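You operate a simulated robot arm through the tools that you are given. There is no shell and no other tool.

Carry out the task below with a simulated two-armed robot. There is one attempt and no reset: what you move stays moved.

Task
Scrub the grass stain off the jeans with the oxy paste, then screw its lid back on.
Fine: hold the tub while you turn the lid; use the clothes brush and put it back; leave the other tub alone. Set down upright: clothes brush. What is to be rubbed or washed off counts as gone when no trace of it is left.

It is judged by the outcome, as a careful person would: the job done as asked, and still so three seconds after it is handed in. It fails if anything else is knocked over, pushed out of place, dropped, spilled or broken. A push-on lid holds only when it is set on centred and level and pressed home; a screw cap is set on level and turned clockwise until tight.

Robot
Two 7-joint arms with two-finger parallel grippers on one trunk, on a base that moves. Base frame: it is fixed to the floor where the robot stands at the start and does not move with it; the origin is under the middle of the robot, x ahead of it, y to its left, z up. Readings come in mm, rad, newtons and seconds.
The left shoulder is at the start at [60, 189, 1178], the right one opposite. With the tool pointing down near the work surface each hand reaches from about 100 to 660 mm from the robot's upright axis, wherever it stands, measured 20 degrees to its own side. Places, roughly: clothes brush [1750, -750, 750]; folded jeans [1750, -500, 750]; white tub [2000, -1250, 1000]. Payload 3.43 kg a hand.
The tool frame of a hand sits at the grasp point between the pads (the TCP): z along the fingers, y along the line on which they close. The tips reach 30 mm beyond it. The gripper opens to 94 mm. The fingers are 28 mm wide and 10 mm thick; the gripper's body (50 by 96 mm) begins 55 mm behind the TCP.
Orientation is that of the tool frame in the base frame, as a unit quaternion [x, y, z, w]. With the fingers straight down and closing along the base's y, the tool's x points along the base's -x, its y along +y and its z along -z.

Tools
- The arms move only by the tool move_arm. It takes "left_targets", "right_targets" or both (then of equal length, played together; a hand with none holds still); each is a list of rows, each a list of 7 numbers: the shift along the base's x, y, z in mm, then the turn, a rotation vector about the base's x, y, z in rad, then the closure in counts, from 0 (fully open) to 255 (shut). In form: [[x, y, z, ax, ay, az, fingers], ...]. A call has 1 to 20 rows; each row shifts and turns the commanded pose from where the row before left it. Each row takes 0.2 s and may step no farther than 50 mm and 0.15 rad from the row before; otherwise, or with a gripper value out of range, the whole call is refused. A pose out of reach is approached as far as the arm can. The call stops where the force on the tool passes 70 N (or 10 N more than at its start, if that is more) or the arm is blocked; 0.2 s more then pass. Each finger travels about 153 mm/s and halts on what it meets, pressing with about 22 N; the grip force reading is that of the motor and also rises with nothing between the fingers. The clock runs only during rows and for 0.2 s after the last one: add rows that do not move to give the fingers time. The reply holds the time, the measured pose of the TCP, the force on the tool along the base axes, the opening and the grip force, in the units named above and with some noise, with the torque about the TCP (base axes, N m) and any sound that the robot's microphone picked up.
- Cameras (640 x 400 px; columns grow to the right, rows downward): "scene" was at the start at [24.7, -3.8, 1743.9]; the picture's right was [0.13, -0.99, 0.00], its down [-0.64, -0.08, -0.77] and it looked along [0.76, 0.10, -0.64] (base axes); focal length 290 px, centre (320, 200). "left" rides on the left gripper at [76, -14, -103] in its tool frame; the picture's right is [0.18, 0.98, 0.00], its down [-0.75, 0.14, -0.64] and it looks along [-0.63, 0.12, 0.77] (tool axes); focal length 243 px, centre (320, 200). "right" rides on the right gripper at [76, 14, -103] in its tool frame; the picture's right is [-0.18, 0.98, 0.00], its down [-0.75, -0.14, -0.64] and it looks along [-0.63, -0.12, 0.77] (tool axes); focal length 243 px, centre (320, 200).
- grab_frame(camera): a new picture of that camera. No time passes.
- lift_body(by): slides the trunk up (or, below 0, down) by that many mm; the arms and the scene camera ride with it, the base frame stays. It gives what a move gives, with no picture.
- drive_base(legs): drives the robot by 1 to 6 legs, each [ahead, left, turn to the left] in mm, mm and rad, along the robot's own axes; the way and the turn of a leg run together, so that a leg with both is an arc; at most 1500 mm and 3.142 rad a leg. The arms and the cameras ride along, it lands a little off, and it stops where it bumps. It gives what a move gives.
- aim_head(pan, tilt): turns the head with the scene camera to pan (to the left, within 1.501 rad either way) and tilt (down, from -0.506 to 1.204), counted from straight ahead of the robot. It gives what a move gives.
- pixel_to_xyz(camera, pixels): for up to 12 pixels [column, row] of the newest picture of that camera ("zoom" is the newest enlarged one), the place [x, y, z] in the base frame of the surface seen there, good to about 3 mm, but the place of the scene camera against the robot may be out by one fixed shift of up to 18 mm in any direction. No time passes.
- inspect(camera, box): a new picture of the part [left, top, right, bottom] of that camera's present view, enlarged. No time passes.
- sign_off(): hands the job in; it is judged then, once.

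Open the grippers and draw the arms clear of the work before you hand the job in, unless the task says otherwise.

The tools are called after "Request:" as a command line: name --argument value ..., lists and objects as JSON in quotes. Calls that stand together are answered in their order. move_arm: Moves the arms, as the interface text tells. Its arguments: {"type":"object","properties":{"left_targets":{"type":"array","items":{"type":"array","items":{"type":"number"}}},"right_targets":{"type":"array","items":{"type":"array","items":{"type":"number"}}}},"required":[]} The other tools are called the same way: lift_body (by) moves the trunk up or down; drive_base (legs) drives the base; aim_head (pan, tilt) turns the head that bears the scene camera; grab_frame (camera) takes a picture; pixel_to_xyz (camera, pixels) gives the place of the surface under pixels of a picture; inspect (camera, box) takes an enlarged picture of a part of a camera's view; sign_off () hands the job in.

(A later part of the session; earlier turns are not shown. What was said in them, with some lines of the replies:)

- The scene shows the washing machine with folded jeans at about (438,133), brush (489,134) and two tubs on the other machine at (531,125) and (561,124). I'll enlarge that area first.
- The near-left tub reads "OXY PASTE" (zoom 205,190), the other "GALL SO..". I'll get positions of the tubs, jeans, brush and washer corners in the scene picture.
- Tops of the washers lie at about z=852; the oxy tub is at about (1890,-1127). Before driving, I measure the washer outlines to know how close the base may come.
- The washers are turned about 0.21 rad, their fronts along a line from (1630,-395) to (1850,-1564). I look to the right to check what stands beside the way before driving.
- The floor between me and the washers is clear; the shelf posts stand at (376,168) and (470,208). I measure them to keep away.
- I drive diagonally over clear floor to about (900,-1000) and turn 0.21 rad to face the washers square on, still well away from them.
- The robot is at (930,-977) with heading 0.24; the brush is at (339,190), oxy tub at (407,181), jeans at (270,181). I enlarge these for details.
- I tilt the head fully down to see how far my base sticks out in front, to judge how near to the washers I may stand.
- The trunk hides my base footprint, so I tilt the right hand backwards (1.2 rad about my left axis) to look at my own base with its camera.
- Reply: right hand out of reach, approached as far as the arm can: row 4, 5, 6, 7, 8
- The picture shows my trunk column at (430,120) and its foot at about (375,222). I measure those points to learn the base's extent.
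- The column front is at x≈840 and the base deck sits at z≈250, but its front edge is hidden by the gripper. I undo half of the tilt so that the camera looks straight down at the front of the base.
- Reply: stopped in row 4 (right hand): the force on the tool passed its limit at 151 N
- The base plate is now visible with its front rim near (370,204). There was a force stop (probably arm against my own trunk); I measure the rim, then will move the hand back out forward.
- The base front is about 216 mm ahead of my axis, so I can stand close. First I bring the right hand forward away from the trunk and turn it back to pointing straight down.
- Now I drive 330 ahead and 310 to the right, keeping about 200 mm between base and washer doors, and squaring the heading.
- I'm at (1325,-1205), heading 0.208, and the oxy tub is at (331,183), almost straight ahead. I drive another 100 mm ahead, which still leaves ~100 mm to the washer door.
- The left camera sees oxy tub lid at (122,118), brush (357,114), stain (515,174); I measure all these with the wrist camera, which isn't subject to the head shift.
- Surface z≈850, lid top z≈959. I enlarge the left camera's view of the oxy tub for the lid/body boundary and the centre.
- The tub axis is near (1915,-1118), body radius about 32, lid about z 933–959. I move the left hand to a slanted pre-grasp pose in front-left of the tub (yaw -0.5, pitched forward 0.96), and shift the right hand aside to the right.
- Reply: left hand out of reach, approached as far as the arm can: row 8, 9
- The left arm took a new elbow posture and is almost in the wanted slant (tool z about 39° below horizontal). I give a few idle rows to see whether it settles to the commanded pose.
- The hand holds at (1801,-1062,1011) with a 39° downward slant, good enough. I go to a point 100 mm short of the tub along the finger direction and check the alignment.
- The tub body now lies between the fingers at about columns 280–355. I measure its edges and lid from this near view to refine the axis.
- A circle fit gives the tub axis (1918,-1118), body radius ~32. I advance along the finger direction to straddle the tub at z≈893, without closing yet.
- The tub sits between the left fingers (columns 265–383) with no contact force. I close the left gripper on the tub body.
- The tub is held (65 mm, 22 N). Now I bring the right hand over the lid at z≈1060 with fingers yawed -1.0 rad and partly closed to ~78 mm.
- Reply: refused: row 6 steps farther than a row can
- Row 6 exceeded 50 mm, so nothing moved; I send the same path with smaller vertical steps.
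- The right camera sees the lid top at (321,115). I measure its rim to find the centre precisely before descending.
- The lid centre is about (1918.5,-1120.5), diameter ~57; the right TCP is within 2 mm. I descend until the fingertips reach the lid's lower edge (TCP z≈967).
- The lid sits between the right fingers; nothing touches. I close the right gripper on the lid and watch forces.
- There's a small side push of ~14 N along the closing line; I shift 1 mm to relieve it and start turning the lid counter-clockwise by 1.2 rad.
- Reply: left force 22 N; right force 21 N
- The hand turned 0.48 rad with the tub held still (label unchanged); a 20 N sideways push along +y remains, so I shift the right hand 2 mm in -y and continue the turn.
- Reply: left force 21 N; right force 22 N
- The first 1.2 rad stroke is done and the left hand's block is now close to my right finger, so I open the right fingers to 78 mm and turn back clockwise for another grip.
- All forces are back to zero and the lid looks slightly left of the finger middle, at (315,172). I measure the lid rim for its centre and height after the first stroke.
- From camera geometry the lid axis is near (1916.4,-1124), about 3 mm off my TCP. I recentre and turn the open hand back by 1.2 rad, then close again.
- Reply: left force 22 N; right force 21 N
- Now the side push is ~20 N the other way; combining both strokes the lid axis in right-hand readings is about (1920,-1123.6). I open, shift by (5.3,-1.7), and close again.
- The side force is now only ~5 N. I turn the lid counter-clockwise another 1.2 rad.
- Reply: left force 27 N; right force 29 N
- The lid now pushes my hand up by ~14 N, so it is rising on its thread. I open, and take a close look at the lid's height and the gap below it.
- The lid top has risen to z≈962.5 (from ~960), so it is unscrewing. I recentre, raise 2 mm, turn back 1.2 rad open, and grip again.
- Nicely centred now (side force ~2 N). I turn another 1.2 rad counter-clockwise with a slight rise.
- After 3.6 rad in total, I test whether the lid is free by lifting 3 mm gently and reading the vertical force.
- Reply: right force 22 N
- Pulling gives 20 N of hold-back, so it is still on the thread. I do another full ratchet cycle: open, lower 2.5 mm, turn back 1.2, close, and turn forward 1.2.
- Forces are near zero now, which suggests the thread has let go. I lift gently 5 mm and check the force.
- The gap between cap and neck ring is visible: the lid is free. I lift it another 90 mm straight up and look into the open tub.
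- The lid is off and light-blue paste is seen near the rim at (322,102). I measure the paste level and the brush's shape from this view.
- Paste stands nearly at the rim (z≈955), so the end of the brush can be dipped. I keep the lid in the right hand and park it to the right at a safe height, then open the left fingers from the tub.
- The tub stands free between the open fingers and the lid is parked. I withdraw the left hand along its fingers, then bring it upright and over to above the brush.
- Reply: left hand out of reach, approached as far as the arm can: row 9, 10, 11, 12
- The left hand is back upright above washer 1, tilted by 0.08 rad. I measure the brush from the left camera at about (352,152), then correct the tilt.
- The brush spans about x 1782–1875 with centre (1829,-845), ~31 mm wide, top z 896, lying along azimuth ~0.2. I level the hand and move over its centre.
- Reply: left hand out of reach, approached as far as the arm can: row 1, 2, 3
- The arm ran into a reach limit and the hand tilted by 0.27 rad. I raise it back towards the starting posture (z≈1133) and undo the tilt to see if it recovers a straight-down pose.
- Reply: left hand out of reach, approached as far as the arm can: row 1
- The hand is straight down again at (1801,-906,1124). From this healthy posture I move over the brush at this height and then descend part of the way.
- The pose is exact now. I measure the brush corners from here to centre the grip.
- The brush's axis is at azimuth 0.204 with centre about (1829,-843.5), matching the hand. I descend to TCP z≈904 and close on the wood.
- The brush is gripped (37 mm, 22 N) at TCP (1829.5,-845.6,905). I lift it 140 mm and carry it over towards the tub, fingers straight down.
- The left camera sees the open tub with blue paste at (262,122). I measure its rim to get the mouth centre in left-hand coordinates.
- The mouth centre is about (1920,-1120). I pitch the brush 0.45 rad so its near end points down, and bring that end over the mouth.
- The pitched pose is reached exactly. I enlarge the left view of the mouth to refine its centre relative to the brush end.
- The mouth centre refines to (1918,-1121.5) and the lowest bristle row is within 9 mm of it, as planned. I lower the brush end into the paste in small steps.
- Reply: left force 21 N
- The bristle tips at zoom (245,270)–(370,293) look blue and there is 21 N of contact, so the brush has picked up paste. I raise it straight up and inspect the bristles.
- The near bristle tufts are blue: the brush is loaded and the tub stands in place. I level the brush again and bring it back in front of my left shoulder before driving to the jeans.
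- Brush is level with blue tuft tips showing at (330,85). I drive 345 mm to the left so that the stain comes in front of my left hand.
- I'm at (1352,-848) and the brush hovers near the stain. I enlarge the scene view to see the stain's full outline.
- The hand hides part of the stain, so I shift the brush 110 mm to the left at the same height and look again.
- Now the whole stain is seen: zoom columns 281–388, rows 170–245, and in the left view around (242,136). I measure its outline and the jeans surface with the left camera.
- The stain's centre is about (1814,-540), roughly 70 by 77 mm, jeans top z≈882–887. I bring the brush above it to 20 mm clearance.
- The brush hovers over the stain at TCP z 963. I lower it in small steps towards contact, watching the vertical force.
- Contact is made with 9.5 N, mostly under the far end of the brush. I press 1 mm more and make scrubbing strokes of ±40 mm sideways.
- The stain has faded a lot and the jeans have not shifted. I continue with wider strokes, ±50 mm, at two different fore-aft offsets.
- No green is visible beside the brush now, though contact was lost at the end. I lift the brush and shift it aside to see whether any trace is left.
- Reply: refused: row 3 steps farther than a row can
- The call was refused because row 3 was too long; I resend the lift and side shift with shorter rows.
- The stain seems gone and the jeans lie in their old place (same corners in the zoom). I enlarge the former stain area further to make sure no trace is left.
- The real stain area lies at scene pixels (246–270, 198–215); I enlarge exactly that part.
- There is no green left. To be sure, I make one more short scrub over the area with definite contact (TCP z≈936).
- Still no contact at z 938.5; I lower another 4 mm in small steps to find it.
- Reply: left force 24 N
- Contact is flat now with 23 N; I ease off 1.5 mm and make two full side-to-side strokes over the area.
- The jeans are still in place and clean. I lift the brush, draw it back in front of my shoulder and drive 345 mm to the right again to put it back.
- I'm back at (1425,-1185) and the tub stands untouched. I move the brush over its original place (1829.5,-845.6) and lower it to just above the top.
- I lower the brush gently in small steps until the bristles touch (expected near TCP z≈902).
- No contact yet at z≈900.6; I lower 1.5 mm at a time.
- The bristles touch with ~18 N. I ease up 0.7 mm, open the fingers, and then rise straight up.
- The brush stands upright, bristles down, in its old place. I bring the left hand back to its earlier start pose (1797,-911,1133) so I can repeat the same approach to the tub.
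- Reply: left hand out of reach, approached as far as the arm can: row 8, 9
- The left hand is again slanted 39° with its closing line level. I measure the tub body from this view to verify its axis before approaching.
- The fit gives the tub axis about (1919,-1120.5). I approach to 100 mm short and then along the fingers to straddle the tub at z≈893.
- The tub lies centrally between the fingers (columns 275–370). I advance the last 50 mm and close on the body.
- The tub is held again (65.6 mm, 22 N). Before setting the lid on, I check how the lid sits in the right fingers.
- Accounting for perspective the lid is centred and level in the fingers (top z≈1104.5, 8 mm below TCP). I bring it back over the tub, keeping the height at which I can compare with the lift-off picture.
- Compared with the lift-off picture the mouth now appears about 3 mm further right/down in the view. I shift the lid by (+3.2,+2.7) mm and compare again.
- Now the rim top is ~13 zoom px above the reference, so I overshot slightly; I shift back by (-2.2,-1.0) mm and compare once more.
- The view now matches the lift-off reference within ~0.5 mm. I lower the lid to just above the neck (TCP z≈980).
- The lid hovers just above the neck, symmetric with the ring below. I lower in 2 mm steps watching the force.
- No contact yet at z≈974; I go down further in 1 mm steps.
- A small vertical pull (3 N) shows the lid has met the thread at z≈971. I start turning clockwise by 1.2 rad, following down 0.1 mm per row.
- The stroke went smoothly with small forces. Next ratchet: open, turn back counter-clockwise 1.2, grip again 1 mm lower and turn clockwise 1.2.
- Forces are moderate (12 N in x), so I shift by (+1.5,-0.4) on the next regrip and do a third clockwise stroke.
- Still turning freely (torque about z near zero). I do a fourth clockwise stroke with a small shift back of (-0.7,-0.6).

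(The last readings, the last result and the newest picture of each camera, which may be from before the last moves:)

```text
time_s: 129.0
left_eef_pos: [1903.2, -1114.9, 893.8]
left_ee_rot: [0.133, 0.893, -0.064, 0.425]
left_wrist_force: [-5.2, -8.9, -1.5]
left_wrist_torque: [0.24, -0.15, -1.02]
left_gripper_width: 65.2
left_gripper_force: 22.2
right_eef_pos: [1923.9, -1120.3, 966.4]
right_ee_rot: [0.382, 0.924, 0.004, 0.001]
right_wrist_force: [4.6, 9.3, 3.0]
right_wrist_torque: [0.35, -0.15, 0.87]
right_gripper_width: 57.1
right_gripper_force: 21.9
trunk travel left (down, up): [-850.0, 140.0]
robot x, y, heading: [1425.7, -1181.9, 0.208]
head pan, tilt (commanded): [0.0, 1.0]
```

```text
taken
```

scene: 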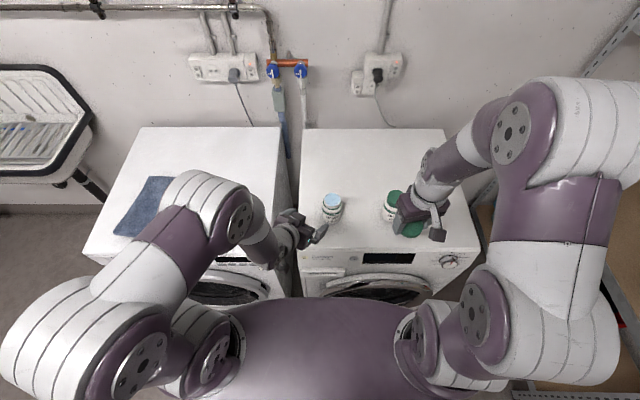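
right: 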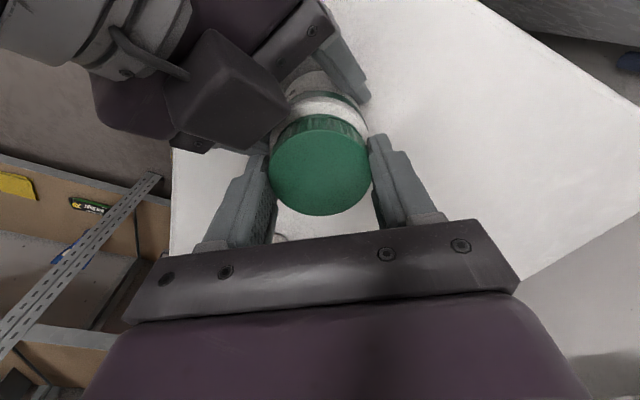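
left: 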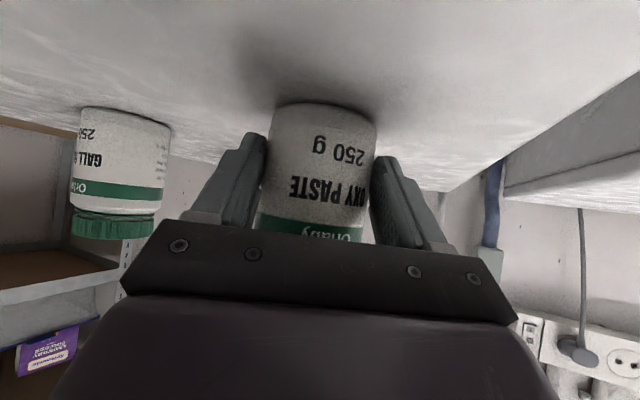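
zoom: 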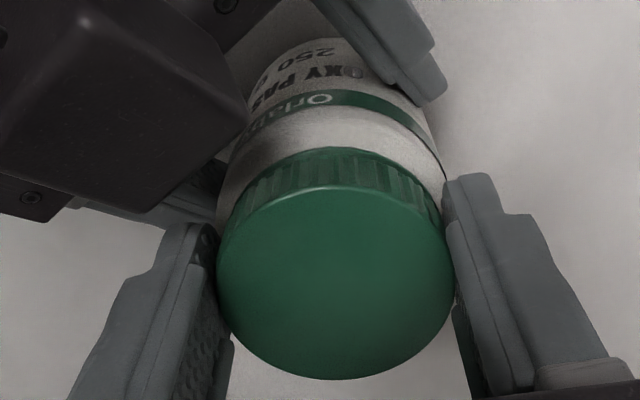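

The torque rose to ~0.9 N·m and the tub itself began to turn in the left grip: the lid is tight. I open the right hand and lift it straight off.

Request:
move_arm --right_targets '[[0, 0, 0, 0, 0, 0, 100], [0, 0, 0, 0, 0, 0, 43], [0, 0, 0, 0, 0, 0, 43], [0, 0, 15, 0, 0, 0, 43], [0, 0, 40, 0, 0, 0, 43], [0, 0, 45, 0, 0, 0, 43], [0, 0, 0, 0, 0, 0, 43]]'

Request:
grab_frame --camera "right"

Request:
grab_frame --camera "left"

Request:
inspect --camera "scene" --box '[290, 160, 390, 240]'

```text
time_s: 130.6
left_eef_pos: [1903.9, -1114.9, 892.7]
left_ee_rot: [0.132, 0.893, -0.064, 0.426]
left_wrist_force: [-0.8, 0.0, -0.4]
left_wrist_torque: [-0.11, 0.06, -0.05]
left_gripper_width: 65.0
left_gripper_force: 22.1
right_eef_pos: [1922.8, -1119.5, 1064.7]
right_ee_rot: [0.381, 0.925, 0.003, -0.001]
right_wrist_force: [0.3, -0.3, 0.8]
right_wrist_torque: [-0.01, 0.01, -0.01]
right_gripper_width: 78.3
right_gripper_force: 0.0
trunk travel left (down, up): [-850.0, 140.0]
robot x, y, heading: [1422.1, -1180.4, 0.206]
head pan, tilt (commanded): [0.0, 1.0]
```

```text
taken
```

right: 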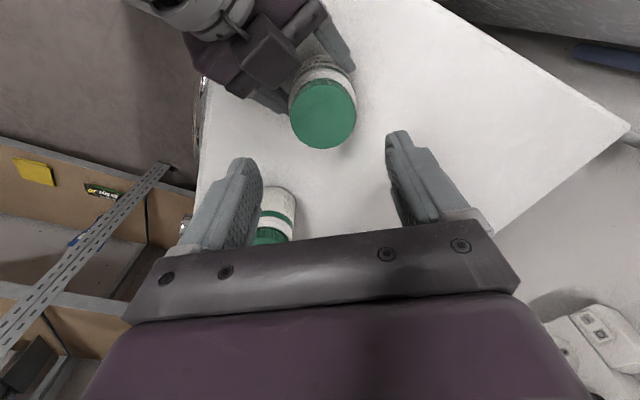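

```text
taken
```

left: 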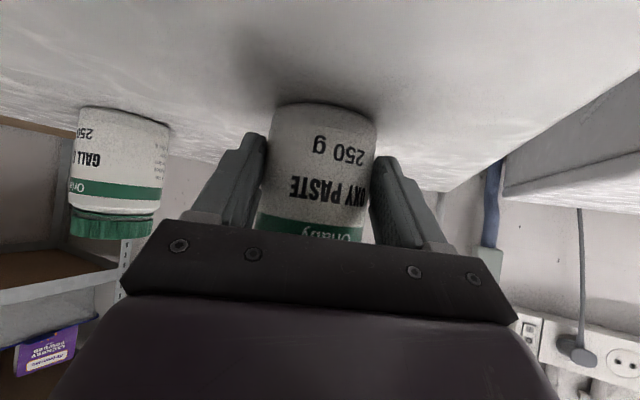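

```text
5.00 times, centred on (340, 200) of scene
```

zoom: 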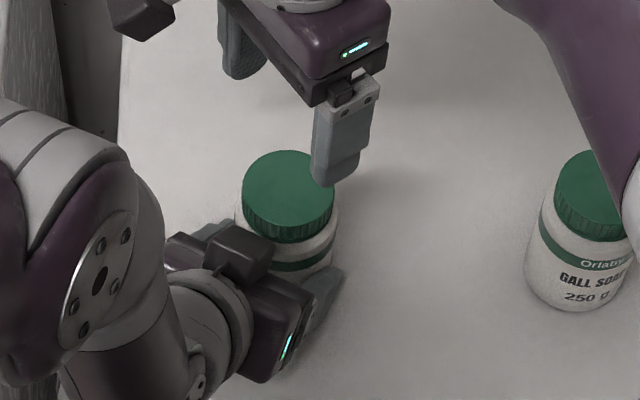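

The lid is on and looks level. I verify lid height and flatness with the right camera (it was z≈959–960 when tight at the start).

Request:
pixel_to_xyz --camera "right" --pixels '[[323, 114], [298, 114], [348, 114], [323, 92], [323, 138], [305, 98], [341, 98], [305, 132], [341, 132]]'

Request:
inspect --camera "right" --box '[256, 50, 384, 170]'

```text
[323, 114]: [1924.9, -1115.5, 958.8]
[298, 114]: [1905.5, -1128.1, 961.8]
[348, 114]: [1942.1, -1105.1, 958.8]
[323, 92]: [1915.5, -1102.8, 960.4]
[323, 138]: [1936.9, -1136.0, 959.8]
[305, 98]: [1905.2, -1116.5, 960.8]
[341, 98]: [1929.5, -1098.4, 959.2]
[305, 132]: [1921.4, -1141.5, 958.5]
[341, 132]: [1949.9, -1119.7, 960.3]
```

```text
3.33 times, centred on (320, 110) of right
```

zoom: 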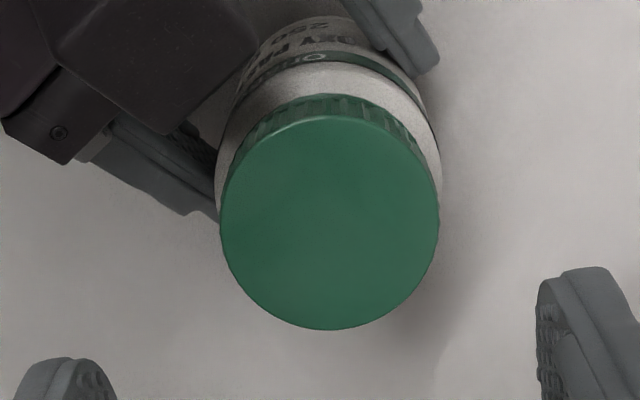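

Lid top z≈959.8 all round: level and seated as at the start. I move the right hand back to the side, then open the left hand.

Request:
move_arm --right_targets '[[0, 0, 20, 0, 0, 0, 43], [-15, -30, 10, 0, 0, 0.14, 43], [-25, -35, 10, 0, 0, 0.14, 43], [-25, -35, 5, 0, 0, 0.14, 43], [-25, -35, 0, 0, 0, 0.14, 0], [-25, -35, 0, 0, 0, 0.14, 0], [-10, -35, 0, 0, 0, 0.14, 0], [0, 0, 0, 0, 0, 0.14, 0]]' --left_targets '[[0, 0, 0, 0, 0, 0, 200], [0, 0, 0, 0, 0, 0, 200], [0, 0, 0, 0, 0, 0, 200], [0, 0, 0, 0, 0, 0, 200], [0, 0, 0, 0, 0, 0, 200], [0, 0, 0, 0, 0, 0, 140], [0, 0, 0, 0, 0, 0, 70], [0, 0, 0, 0, 0, 0, 0]]'

Request:
grab_frame --camera "left"

Request:
grab_frame --camera "scene"

```text
time_s: 132.4
left_eef_pos: [1903.5, -1114.1, 893.4]
left_ee_rot: [0.132, 0.893, -0.064, 0.426]
left_wrist_force: [-0.7, -0.6, 0.3]
left_wrist_torque: [-0.01, 0.01, -0.01]
left_gripper_width: 94.0
left_gripper_force: 0.0
right_eef_pos: [1795.5, -1326.1, 1110.6]
right_ee_rot: [-0.099, 0.995, 0.003, -0.003]
right_wrist_force: [-0.1, 0.0, 0.2]
right_wrist_torque: [-0.06, 0.01, -0.02]
right_gripper_width: 94.2
right_gripper_force: 0.1
trunk travel left (down, up): [-850.0, 140.0]
robot x, y, heading: [1422.2, -1184.2, 0.204]
head pan, tilt (commanded): [0.0, 1.0]
```

```text
taken
```

left: 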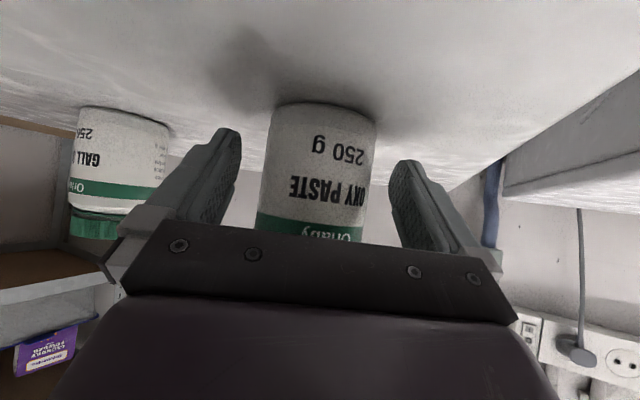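

```text
taken
```

scene: 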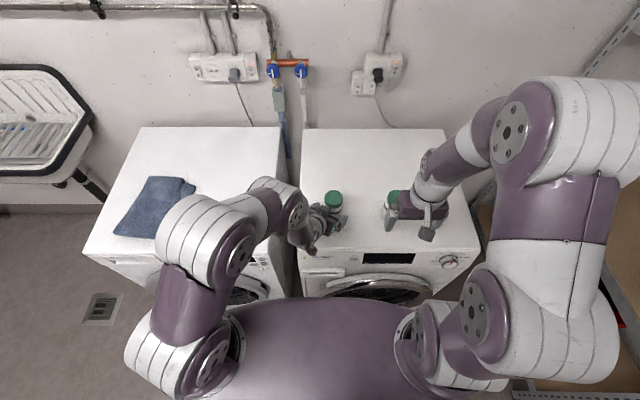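

The tub stands free with the label facing me. I withdraw the left hand along its fingers and return it upward to its straight-down pose, well above the brush.

Request:
move_arm --left_targets '[[-28.2, 8.6, 23.9, 0, 0, 0, 0], [-28.2, 8.6, 23.9, 0, 0, 0, 0], [-28.2, 8.6, 23.9, 0, 0, 0, 0], [-28.2, 8.6, 23.9, 0, 0, 0, 0], [0, 20, 25, 0.0423, 0.1387, 0, 0], [0, 30, 25, 0.0423, 0.1387, 0, 0], [5, 30, 25, 0.0423, 0.1387, 0, 0], [5, 30, 25, 0.0423, 0.1387, 0, 0], [5, 30, 20, 0.0423, 0.1387, 0, 0], [5, 30, 15, 0.0423, 0.1387, 0, 0], [0, 0, 10, 0, 0, 0.147, 0], [0, 0, 0, 0, 0, 0.147, 0], [0, 0, 0, 0, 0, 0.147, 0], [0, 0, 0, 0, 0, 0, 0]]'

Request:
grab_frame --camera "scene"

Request:
grab_frame --camera "left"

```text
time_s: 135.4
left_eef_pos: [1779.6, -943.5, 1079.3]
left_ee_rot: [-0.071, 0.995, -0.013, 0.075]
left_wrist_force: [-0.3, -0.3, 0.3]
left_wrist_torque: [0.01, -0.02, -0.02]
left_gripper_width: 94.0
left_gripper_force: 0.1
left hand out of reach, approached as far as the arm can: row 9, 10, 11, 12, 13
right_eef_pos: [1796.5, -1326.6, 1111.4]
right_ee_rot: [-0.1, 0.995, 0.004, -0.002]
right_wrist_force: [0.6, 0.0, 0.0]
right_wrist_torque: [0.0, 0.0, 0.0]
right_gripper_width: 94.1
right_gripper_force: 0.0
trunk travel left (down, up): [-850.0, 140.0]
robot x, y, heading: [1422.3, -1182.5, 0.207]
head pan, tilt (commanded): [0.0, 1.0]
```

```text
taken
```

scene: 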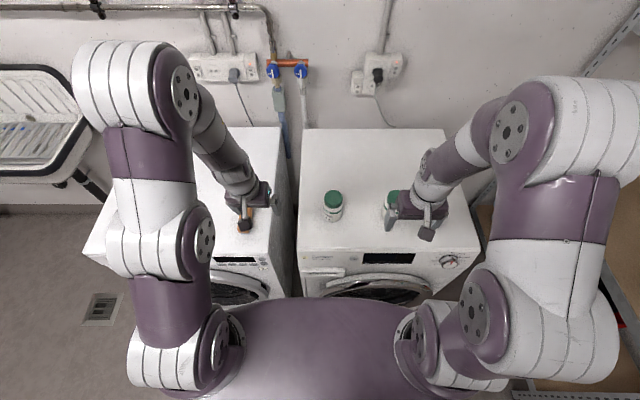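

```text
taken
```

left: 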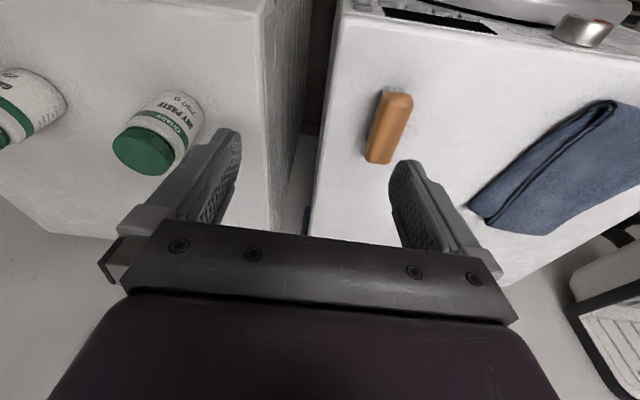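

Everything is standing: tub closed, brush upright, jeans clean. I raise the left hand a little and back the base off 350 mm for a final look from a distance.

Request:
move_arm --left_targets '[[0, 0, 25, 0, 0, 0, 0], [0, 0, 25, 0, 0, 0, 0]]'

Request:
drive_base --legs '[[-350, 0, 0]]'

Request:
aim_head --pan 0.1 --tilt 0.85

Request:
grab_frame --camera "scene"

```text
time_s: 136.0
left_eef_pos: [1762.8, -981.0, 1087.7]
left_ee_rot: [-0.072, 0.993, -0.017, 0.088]
left_wrist_force: [0.8, 0.4, -0.7]
left_wrist_torque: [0.01, 0.01, -0.02]
left_gripper_width: 93.6
left_gripper_force: 0.1
left hand out of reach, approached as far as the arm can: row 1, 2
right_eef_pos: [1795.6, -1328.6, 1110.7]
right_ee_rot: [-0.099, 0.995, 0.004, -0.002]
right_wrist_force: [-1.0, -0.2, 0.7]
right_wrist_torque: [0.01, 0.02, -0.01]
right_gripper_width: 94.2
right_gripper_force: 0.0
trunk travel left (down, up): [-850.0, 140.0]
robot x, y, heading: [1424.7, -1188.4, 0.208]
head pan, tilt (commanded): [0.0, 1.0]
```

```text
time_s: 138.2
left_eef_pos: [1430.9, -1049.3, 1086.3]
left_ee_rot: [-0.07, 0.994, -0.018, 0.087]
left_wrist_force: [0.7, -0.1, 1.1]
left_wrist_torque: [0.0, 0.01, 0.01]
left_gripper_width: 94.2
left_gripper_force: 0.0
right_eef_pos: [1462.8, -1397.4, 1110.1]
right_ee_rot: [-0.097, 0.995, 0.003, -0.002]
right_wrist_force: [-0.5, -0.7, 0.0]
right_wrist_torque: [-0.02, -0.01, 0.0]
right_gripper_width: 94.1
right_gripper_force: 0.1
trunk travel left (down, up): [-850.0, 140.0]
robot x, y, heading: [1087.9, -1254.9, 0.2]
head pan, tilt (commanded): [0.0, 1.0]
```

```text
time_s: 138.9
left_eef_pos: [1429.0, -1050.2, 1087.3]
left_ee_rot: [-0.071, 0.993, -0.018, 0.087]
left_wrist_force: [-0.4, -0.4, -0.7]
left_wrist_torque: [0.0, 0.01, -0.01]
left_gripper_width: 93.8
left_gripper_force: 0.2
right_eef_pos: [1461.2, -1397.0, 1110.6]
right_ee_rot: [-0.097, 0.995, 0.003, -0.001]
right_wrist_force: [-0.2, -0.7, 0.0]
right_wrist_torque: [-0.02, -0.01, 0.0]
right_gripper_width: 94.2
right_gripper_force: 0.1
trunk travel left (down, up): [-850.0, 140.0]
robot x, y, heading: [1092.0, -1254.2, 0.204]
head pan, tilt (commanded): [0.099, 0.85]
```

```text
taken
```

scene: 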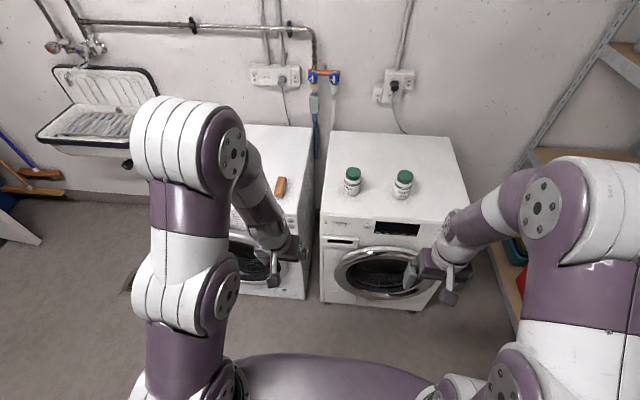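

I enlarge the tubs and brush for a last check before handing in.

Request:
inspect --camera "scene" --box '[255, 150, 425, 230]'

Request:
inspect --camera "scene" --box '[330, 155, 390, 205]'

Request:
grab_frame --camera "left"

```text
3.76 times, centred on (340, 190) of scene
```

zoom: 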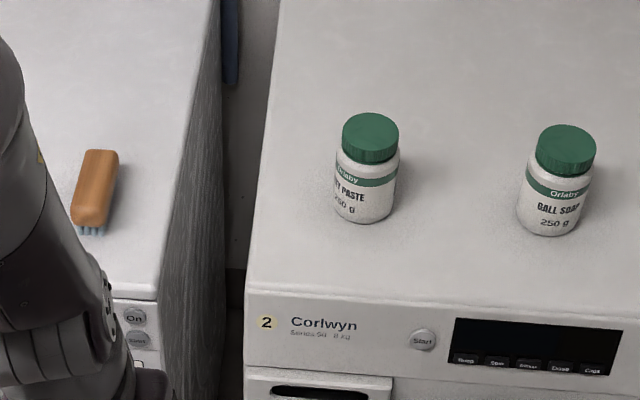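

```text
8.00 times, centred on (360, 180) of scene
```

zoom: 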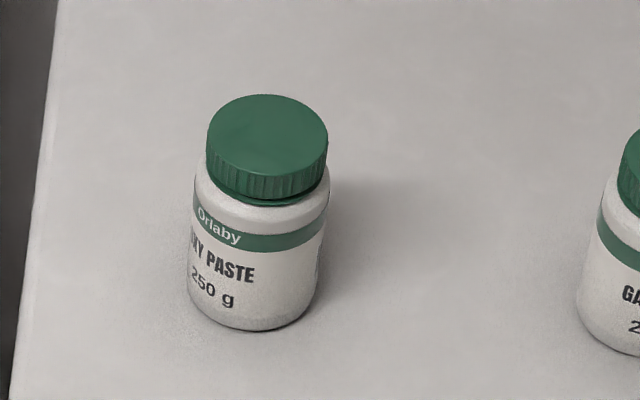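

```text
taken
```

left: 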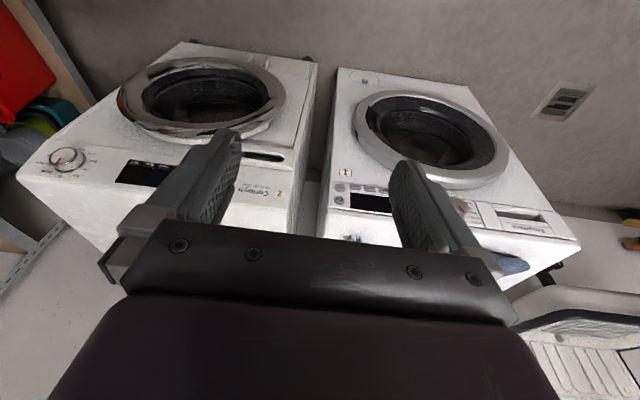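

The oxy tub is closed with its lid level and tight, and the brush stands upright in its place. The other tub is untouched, the jeans are clean, and both grippers are open and clear. I hand the job in.

Request:
sign_off

```text
The job is handed in.
```

The job is done and handed in; the reply only confirmed it was received, so I don't have the verdict.

- **Stain:** I dipped the brush in the oxy paste and scrubbed the jeans. Enlarged pictures after the scrub show no green, and a last short pass went over the same spot. The jeans stayed where they were.
- **Lid:** I held the tub while unscrewing the lid and while screwing it back on. I turned it clockwise until the torque reached about 0.9 N·m. It sits level at the same height as at the start.
- **Oxy tub:** It stands within about 4 mm of where it was. Its label has turned slightly, because the tub slipped round in my grip as the lid came tight.
- **Brush:** It is back in its place, upright on its bristles, which still carry some blue paste.
- **Other tub:** I left it alone.

Both grippers are open, and I drove the base back about 350 mm so the arms are clear of the work.
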